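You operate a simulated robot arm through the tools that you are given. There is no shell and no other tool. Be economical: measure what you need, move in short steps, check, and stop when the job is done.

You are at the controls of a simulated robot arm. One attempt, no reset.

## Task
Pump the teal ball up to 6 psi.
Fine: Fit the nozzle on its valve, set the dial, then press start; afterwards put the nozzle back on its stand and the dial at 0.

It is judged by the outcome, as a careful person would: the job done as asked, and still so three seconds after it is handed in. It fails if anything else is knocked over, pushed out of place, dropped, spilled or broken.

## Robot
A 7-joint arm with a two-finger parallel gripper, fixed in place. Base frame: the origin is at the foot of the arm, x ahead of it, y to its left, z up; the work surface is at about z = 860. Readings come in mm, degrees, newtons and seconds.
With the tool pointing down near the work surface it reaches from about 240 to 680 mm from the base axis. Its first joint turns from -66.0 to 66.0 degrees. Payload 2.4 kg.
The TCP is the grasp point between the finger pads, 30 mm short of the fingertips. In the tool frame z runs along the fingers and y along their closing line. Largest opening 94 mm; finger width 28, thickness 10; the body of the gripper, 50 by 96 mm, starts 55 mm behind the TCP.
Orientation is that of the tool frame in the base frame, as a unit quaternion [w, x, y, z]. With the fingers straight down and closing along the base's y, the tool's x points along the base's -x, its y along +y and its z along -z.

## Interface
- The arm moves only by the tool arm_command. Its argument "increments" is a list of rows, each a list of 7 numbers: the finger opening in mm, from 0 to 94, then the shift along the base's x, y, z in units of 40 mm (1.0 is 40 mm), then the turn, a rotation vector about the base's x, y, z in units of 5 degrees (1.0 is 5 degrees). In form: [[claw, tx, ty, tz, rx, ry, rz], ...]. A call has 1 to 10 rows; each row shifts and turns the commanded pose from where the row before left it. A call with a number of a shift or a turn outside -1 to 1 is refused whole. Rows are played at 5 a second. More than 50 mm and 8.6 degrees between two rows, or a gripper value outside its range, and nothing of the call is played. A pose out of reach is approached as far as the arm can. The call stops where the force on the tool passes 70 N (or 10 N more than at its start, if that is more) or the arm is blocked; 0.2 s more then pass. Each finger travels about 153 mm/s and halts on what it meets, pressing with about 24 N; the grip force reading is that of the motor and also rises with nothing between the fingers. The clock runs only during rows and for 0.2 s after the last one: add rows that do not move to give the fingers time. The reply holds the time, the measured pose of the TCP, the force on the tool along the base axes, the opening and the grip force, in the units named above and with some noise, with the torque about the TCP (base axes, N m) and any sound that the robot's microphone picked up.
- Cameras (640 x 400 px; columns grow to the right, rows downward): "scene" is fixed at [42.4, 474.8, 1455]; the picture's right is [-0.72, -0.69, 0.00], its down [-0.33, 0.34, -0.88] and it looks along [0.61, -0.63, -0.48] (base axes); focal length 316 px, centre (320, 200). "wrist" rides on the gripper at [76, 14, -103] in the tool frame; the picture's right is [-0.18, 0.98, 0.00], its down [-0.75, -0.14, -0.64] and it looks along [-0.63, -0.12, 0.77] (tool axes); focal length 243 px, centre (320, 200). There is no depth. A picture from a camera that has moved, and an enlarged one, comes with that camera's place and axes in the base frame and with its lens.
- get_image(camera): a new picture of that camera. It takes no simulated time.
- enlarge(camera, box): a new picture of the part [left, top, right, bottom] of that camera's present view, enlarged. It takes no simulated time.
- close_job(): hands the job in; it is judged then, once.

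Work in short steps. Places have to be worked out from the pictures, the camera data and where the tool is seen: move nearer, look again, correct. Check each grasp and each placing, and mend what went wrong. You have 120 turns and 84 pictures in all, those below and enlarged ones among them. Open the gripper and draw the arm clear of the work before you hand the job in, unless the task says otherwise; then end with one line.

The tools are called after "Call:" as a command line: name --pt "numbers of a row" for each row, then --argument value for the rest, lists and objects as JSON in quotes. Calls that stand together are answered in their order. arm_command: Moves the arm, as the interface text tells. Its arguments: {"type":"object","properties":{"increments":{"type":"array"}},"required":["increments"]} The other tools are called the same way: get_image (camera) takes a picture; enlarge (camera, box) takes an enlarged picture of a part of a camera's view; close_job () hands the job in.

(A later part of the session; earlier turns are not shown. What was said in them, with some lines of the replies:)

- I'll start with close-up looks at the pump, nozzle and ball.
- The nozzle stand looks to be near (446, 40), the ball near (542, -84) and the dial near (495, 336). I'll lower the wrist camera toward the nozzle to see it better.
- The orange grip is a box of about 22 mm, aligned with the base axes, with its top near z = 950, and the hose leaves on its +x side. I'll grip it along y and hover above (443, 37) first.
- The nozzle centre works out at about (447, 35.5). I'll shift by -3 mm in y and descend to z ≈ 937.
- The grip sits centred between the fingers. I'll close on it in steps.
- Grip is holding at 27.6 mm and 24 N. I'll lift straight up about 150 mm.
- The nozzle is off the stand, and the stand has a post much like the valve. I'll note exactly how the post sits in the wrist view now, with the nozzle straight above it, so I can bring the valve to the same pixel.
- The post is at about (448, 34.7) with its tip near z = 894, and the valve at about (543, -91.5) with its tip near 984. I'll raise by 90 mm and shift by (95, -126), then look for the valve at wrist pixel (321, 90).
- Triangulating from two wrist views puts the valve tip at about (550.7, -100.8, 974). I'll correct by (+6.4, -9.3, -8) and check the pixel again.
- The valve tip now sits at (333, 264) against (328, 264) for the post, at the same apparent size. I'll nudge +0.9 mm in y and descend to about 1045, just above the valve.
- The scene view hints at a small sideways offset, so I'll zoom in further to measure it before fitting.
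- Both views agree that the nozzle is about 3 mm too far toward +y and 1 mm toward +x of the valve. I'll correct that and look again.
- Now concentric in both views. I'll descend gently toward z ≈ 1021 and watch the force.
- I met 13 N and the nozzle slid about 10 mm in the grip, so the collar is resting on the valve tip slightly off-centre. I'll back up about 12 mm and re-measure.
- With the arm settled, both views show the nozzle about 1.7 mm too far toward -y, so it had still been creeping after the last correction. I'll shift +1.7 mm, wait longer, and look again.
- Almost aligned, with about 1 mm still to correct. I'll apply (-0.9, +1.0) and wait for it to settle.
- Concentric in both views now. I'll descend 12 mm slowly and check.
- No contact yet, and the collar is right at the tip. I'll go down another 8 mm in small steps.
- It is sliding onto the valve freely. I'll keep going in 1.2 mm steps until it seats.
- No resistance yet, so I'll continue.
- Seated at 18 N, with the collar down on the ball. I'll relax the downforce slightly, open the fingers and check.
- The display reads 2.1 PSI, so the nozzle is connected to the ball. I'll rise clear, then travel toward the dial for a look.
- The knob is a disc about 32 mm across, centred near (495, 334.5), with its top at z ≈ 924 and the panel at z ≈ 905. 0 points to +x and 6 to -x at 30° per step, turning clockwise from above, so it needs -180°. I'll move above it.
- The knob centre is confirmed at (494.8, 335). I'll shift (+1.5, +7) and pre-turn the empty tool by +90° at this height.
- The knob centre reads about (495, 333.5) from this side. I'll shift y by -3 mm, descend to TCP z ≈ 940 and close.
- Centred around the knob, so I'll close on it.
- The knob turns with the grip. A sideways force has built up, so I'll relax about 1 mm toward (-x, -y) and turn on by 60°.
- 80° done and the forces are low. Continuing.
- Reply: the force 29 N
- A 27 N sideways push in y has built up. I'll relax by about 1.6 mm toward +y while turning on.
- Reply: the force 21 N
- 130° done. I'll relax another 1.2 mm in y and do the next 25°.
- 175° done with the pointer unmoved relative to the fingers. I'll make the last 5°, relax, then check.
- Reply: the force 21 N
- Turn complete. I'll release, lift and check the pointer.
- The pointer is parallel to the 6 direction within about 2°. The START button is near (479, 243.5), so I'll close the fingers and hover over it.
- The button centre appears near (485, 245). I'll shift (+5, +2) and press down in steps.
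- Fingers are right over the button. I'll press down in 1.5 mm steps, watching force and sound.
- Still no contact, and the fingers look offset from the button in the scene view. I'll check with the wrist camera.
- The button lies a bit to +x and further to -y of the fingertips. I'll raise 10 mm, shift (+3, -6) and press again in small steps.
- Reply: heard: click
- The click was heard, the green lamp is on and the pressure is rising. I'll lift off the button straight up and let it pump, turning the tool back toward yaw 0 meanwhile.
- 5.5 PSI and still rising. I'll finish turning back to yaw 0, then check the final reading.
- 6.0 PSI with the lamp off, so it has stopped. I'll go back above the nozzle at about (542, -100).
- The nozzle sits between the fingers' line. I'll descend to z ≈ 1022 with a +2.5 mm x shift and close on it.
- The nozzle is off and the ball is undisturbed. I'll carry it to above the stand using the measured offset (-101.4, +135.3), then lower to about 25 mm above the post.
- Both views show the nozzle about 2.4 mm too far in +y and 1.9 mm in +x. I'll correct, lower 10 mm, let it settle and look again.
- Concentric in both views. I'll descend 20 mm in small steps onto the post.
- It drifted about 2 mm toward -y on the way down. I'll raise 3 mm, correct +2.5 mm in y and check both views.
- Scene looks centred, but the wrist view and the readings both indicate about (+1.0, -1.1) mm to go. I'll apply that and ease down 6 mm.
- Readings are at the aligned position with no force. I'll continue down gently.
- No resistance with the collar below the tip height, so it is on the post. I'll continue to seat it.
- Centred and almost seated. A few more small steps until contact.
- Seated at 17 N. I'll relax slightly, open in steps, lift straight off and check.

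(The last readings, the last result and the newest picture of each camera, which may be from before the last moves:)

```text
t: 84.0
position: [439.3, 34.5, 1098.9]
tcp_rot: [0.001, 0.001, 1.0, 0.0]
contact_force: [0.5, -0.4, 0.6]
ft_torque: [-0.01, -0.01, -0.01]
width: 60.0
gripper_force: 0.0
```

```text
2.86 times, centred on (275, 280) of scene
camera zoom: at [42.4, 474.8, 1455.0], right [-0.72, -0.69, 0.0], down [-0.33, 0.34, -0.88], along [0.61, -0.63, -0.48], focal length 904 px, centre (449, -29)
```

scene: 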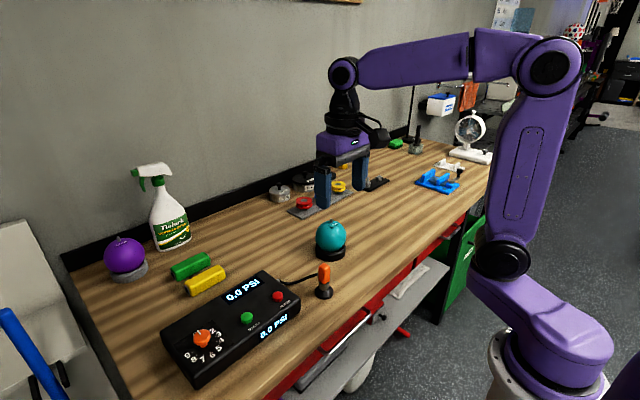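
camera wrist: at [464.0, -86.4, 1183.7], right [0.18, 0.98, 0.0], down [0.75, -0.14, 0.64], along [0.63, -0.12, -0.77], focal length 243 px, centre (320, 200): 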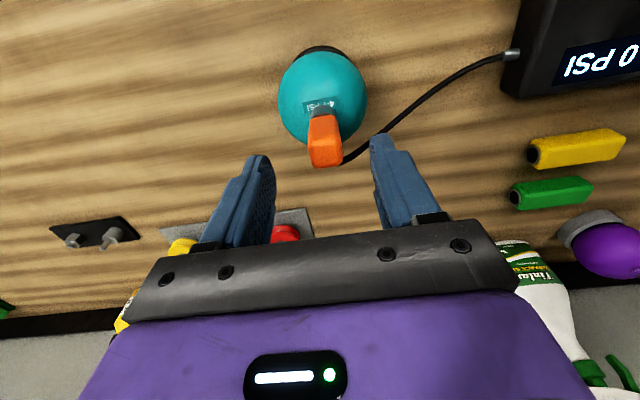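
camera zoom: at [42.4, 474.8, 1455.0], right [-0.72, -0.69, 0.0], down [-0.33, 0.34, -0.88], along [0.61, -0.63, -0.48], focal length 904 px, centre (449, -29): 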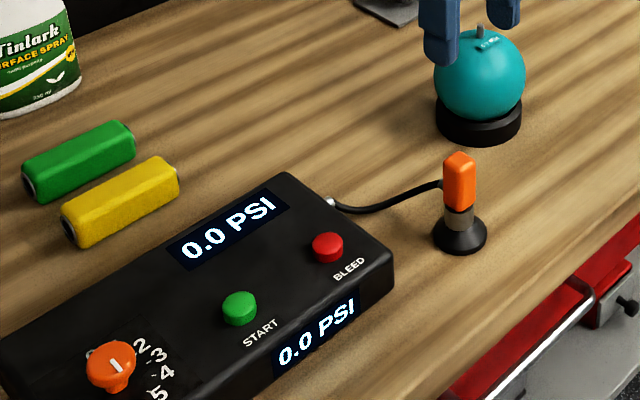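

The nozzle is back on its stand. Next is the dial: I'll travel above it while pre-turning to -90°.

Call:
arm_command --pt "60 0.172 0.94 0 0 0 -1" --pt "60 0.172 0.94 0 0 0 -1" --pt "60 0.172 0.94 0 0 0 -1" --pt "60 0.172 0.94 0 0 0 -1" --pt "60 0.172 0.94 0 0 0 -1" --pt "60 0.172 0.94 0 0 0 -1" --pt "60 0.172 0.94 0 0 0 -1" --pt "60 0.172 0.94 0 0 0 -1"

Call:
arm_command --pt "60 0 0 -0.3 0 0 -1" --pt "60 0 0 -0.3 0 0 -1" --pt "60 0 0 -0.3 0 0 -1" --pt "60 0 0 -0.3 0 0 -1" --pt "60 0 0 -0.3 0 0 -1" --pt "60 0 0 -0.3 0 0 -1" --pt "60 0 0 -0.3 0 0 -1" --pt "60 0 0 0 0 0 -1" --pt "60 0 0 0 0 0 -1" --pt "60 0 0 0 0 0 -1"

Call:
arm_command --pt "60 0 0 0 0 0 0" --pt "60 0 0 0 0 0 0"

Call:
enlarge --camera "wrist" --box '[220, 60, 420, 220]'

```text
t: 85.8
position: [502.9, 336.4, 1100.1]
tcp_rot: [0.0, 0.343, 0.939, 0.0]
contact_force: [0.6, 0.7, 0.1]
ft_torque: [0.0, 0.03, 0.0]
width: 60.1
gripper_force: 0.1
```

```text
t: 88.0
position: [497.9, 335.9, 1014.6]
tcp_rot: [0.001, 0.709, 0.706, 0.0]
contact_force: [-0.7, -1.2, -0.5]
ft_torque: [0.0, 0.01, 0.01]
width: 60.2
gripper_force: 0.0
```

```text
t: 88.6
position: [496.9, 335.0, 1014.8]
tcp_rot: [0.0, 0.708, 0.706, -0.001]
contact_force: [0.2, -0.1, 0.1]
ft_torque: [0.01, 0.01, -0.02]
width: 60.1
gripper_force: 0.1
```

```text
2.50 times, centred on (320, 140) of wrist
camera zoom: at [512.1, 411.1, 1116.5], right [0.98, -0.19, 0.0], down [-0.14, -0.75, 0.64], along [-0.12, -0.63, -0.77], focal length 606 px, centre (320, 350)
```

zoom: 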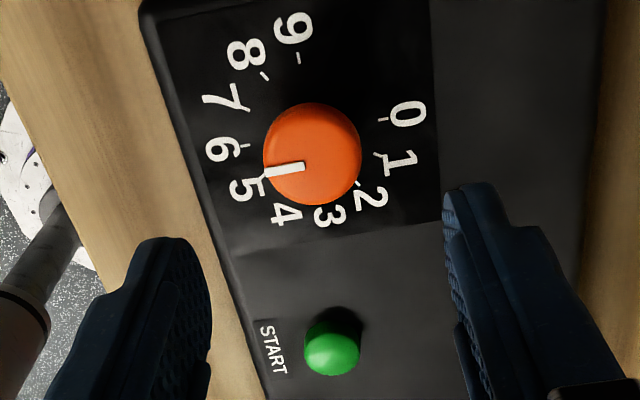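

The knob is at (494.8, 335). I'll shift x by -2.5 mm, descend to z ≈ 940 and close.

Call:
arm_command --pt "60 -0.06 0 -0.6 0 0 0" --pt "60 0 0 -0.6 0 0 0" --pt "60 0 0 -0.45 0 0 0" --pt "60 0 0 -0.2 0 0 0" --pt "60 0 0 0 0 0 0" --pt "60 0 0 0 0 0 0"

Call:
arm_command --pt "45 0 0 0 0 0 0" --pt "36 0 0 0 0 0 0" --pt "28 0 0 0 0 0 0" --pt "22 0 0 0 0 0 0" --pt "20 0 0 0 0 0 0"

Call:
arm_command --pt "20 0 0 0 0 0 1" --pt "20 0 0 0 0 0 1" --pt "20 0 0 0 0 0 1" --pt "20 0 0 0 0 0 1" --pt "20 0 0 0 0 0 0"

```text
t: 90.0
position: [495.0, 334.1, 940.1]
tcp_rot: [-0.001, 0.707, 0.707, 0.0]
contact_force: [0.3, 0.5, -0.1]
ft_torque: [0.01, 0.0, 0.04]
width: 60.1
gripper_force: 0.0
```

```text
t: 91.2
position: [493.6, 335.5, 941.5]
tcp_rot: [0.0, 0.707, 0.707, 0.0]
contact_force: [-2.2, 0.0, 0.4]
ft_torque: [0.04, 0.03, -0.01]
width: 31.4
gripper_force: 44.7
```

```text
t: 92.4
position: [495.5, 335.1, 940.6]
tcp_rot: [-0.001, 0.573, 0.819, -0.001]
contact_force: [6.1, 0.8, -20.9]
ft_torque: [0.49, -0.13, -0.01]
width: 31.4
gripper_force: 44.9
```

Gripped and turning. I'll relax the vertical pull by about 1 mm and continue.

Call:
arm_command --pt "20 0.01 0 -0.025 0 0 1" --pt "20 0 0 0 0 0 1" --pt "20 0 0 0 0 0 1" --pt "20 0 0 0 0 0 1" --pt "20 0 0 0 0 0 1" --pt "20 0 0 0 0 0 1" --pt "20 0 0 0 0 0 0"

```text
t: 94.0
position: [494.4, 335.7, 941.5]
tcp_rot: [-0.001, 0.342, 0.94, -0.001]
contact_force: [-7.6, -12.6, -2.4]
ft_torque: [-0.67, -0.31, 0.01]
width: 31.3
gripper_force: 44.8
```

Call:
arm_command --pt "20 -0.01 -0.02 0 0 0 1" --pt "20 0 0 0 0 0 1" --pt "20 0 0 0 0 0 1" --pt "20 0 0 0 0 0 1" --pt "20 0 0 0 0 0 1" --pt "20 0 0 0 0 0 1" --pt "20 0 0 0 0 0 0"

```text
t: 95.6
position: [494.1, 334.1, 940.1]
tcp_rot: [0.0, 0.086, 0.996, 0.0]
contact_force: [4.0, 1.0, -18.9]
ft_torque: [0.28, 0.53, -0.03]
width: 31.6
gripper_force: 44.9
```

80° done and the forces are modest. Continuing with a small vertical relaxation.

Call:
arm_command --pt "20 0 0 -0.02 0 0 1" --pt "20 0 0 0 0 0 1" --pt "20 0 0 0 0 0 1" --pt "20 0 0 0 0 0 1" --pt "20 0 0 0 0 0 1" --pt "20 0 0 0 0 0 1" --pt "20 0 0 0 0 0 0"

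```text
t: 97.2
position: [494.9, 335.5, 941.4]
tcp_rot: [0.0, -0.174, 0.985, 0.0]
contact_force: [-5.8, -5.4, 10.1]
ft_torque: [-0.27, 0.88, 0.01]
width: 31.5
gripper_force: 45.0
```

Call:
arm_command --pt "20 -0.01 -0.01 0.01 0 0 1" --pt "20 0 0 0 0 0 1" --pt "20 0 0 0 0 0 1" --pt "20 0 0 0 0 0 1" --pt "20 0 0 0 0 0 1" --pt "20 0 0 0 0 0 1" --pt "20 0 0 0 0 0 0"

```text
t: 98.8
position: [494.6, 333.9, 941.3]
tcp_rot: [0.0, -0.422, 0.906, 0.0]
contact_force: [-2.5, -6.3, 0.4]
ft_torque: [0.3, -0.35, -0.01]
width: 31.6
gripper_force: 45.0
```

Call:
arm_command --pt "20 0 -0.01 0 0 0 1" --pt "20 0 0 0 0 0 1" --pt "20 0 0 0 0 0 1" --pt "20 0 0 0 0 0 1" --pt "20 0 0 0 0 0 1" --pt "20 0 0 0 0 0 1" --pt "20 0 0 0 0 0 1" --pt "20 0 0 0 0 0 1" --pt "20 0 0 0 0 0 0" --pt "20 0 0 0 0 0 0"

Call:
enlarge --camera "wrist" --box '[220, 50, 420, 210]'

```text
t: 101.0
position: [495.5, 335.0, 940.4]
tcp_rot: [0.0, -0.706, 0.708, 0.0]
contact_force: [1.9, 0.7, 0.3]
ft_torque: [0.19, -0.01, -0.39]
width: 31.7
gripper_force: 44.8
```

```text
2.50 times, centred on (320, 130) of wrist
camera zoom: at [480.9, 258.1, 1042.4], right [-0.98, 0.18, 0.0], down [0.14, 0.75, 0.64], along [0.12, 0.63, -0.77], focal length 606 px, centre (320, 375)
```

zoom: 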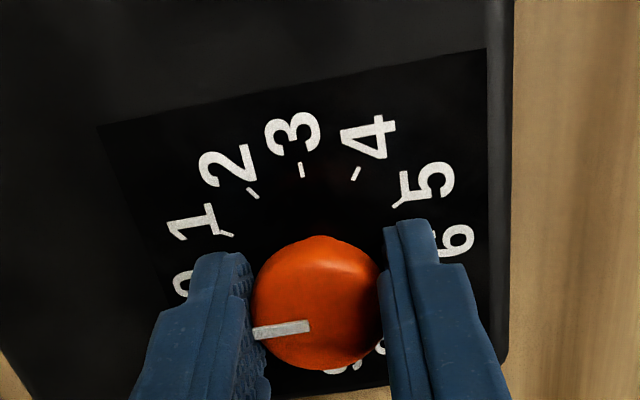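

The pointer is back on 0, with slight torque from the end stop. I'll release, lift clear and verify.

Call:
arm_command --pt "40 0 0 0 0 0 0" --pt "60 0 0 0 0 0 0" --pt "60 0 0 0.5 0 0 0" --pt "60 0 0 0.9 0 0 0" --pt "60 0 0 0.9 0 0 0" --pt "60 -0.5 0 0.9 0 0 0" --pt "60 -0.9 0 0.9 0 0 0" --pt "80 -0.9 0 0.9 0 0 0" --pt "80 -0.5 0 0 0 0 0" --pt "80 0 0 0 0 0 0"

Call:
get_image --camera "scene"

Call:
get_image --camera "wrist"

```text
refused: row 7 steps farther than a row can; nothing moved
```

```text
6 pictures are left
```

scene: 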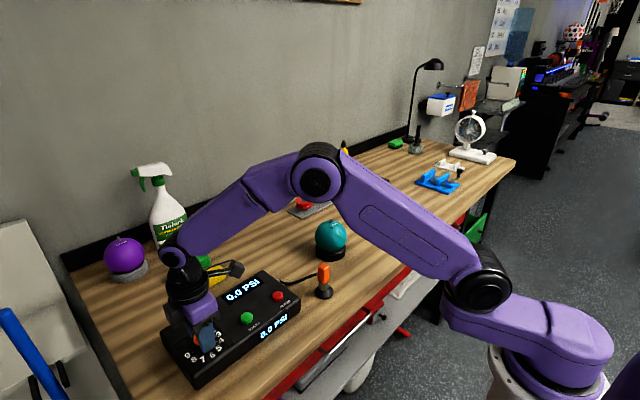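

```text
5 pictures are left
camera wrist: at [480.9, 258.1, 1042.4], right [-0.98, 0.18, 0.0], down [0.14, 0.75, 0.64], along [0.12, 0.63, -0.77], focal length 243 px, centre (320, 200)
```

wrist: 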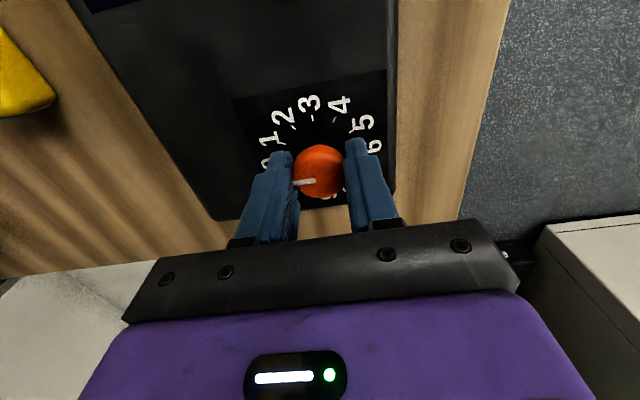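

That call was refused because one row's step was too long, and nothing moved. I'll repeat it with smaller steps.

Call:
arm_command --pt "40 0 0 0 0 0 0" --pt "60 0 0 0 0 0 0" --pt "60 0 0 0.5 0 0 0" --pt "60 0 0 0.9 0 0 0" --pt "60 0 0 0.9 0 0 0" --pt "60 0 0 0.9 0 0 0" --pt "60 -0.8 0 0.5 0 0 0" --pt "60 -0.8 0 0.5 0 0 0" --pt "60 0 0 0 0 0 0"

Call:
enlarge --camera "scene" --box '[150, 210, 370, 390]'

Call:
enlarge --camera "wrist" --box '[200, 50, 380, 200]'

```text
t: 103.0
position: [430.1, 335.9, 1109.6]
tcp_rot: [0.0, -0.706, 0.708, 0.0]
contact_force: [0.4, 0.1, 0.2]
ft_torque: [0.0, 0.02, -0.01]
width: 59.9
gripper_force: 0.0
```

```text
2.22 times, centred on (260, 300) of scene
camera zoom: at [42.4, 474.8, 1455.0], right [-0.72, -0.69, 0.0], down [-0.33, 0.34, -0.88], along [0.61, -0.63, -0.48], focal length 703 px, centre (453, -22)
```

zoom: 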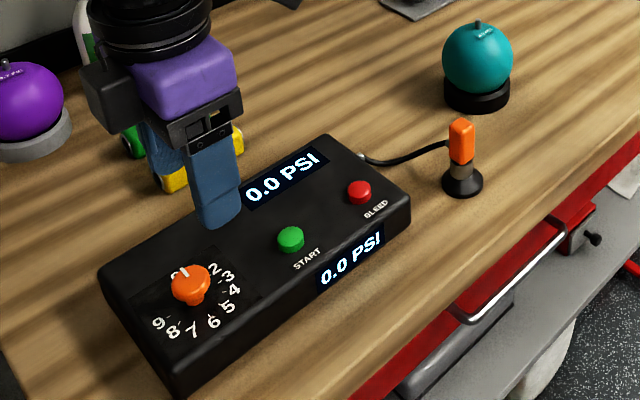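

```text
2.67 times, centred on (290, 125) of wrist
camera zoom: at [416.1, 259.9, 1211.2], right [-0.98, 0.19, 0.0], down [0.14, 0.75, 0.64], along [0.12, 0.63, -0.77], focal length 647 px, centre (400, 400)
```

zoom: 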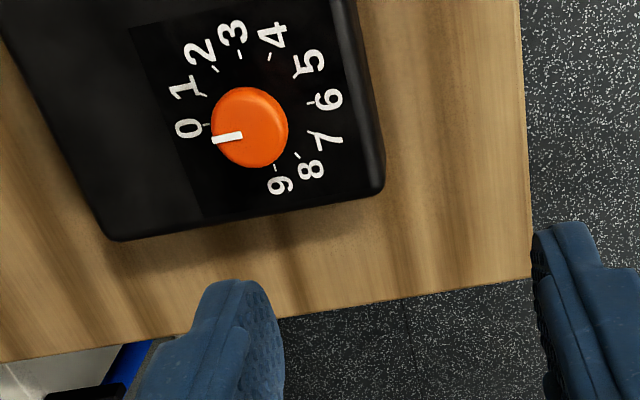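

The dial is at 0, the nozzle is on its stand, the pump, ball and stand are where they started, and the open gripper is clear. I'll hand the job in.

Call:
close_job

```text
The job is handed in.
```

The teal ball was pumped to 6.0 psi; the nozzle is back on its stand, the dial is at 0, and the job is handed in.
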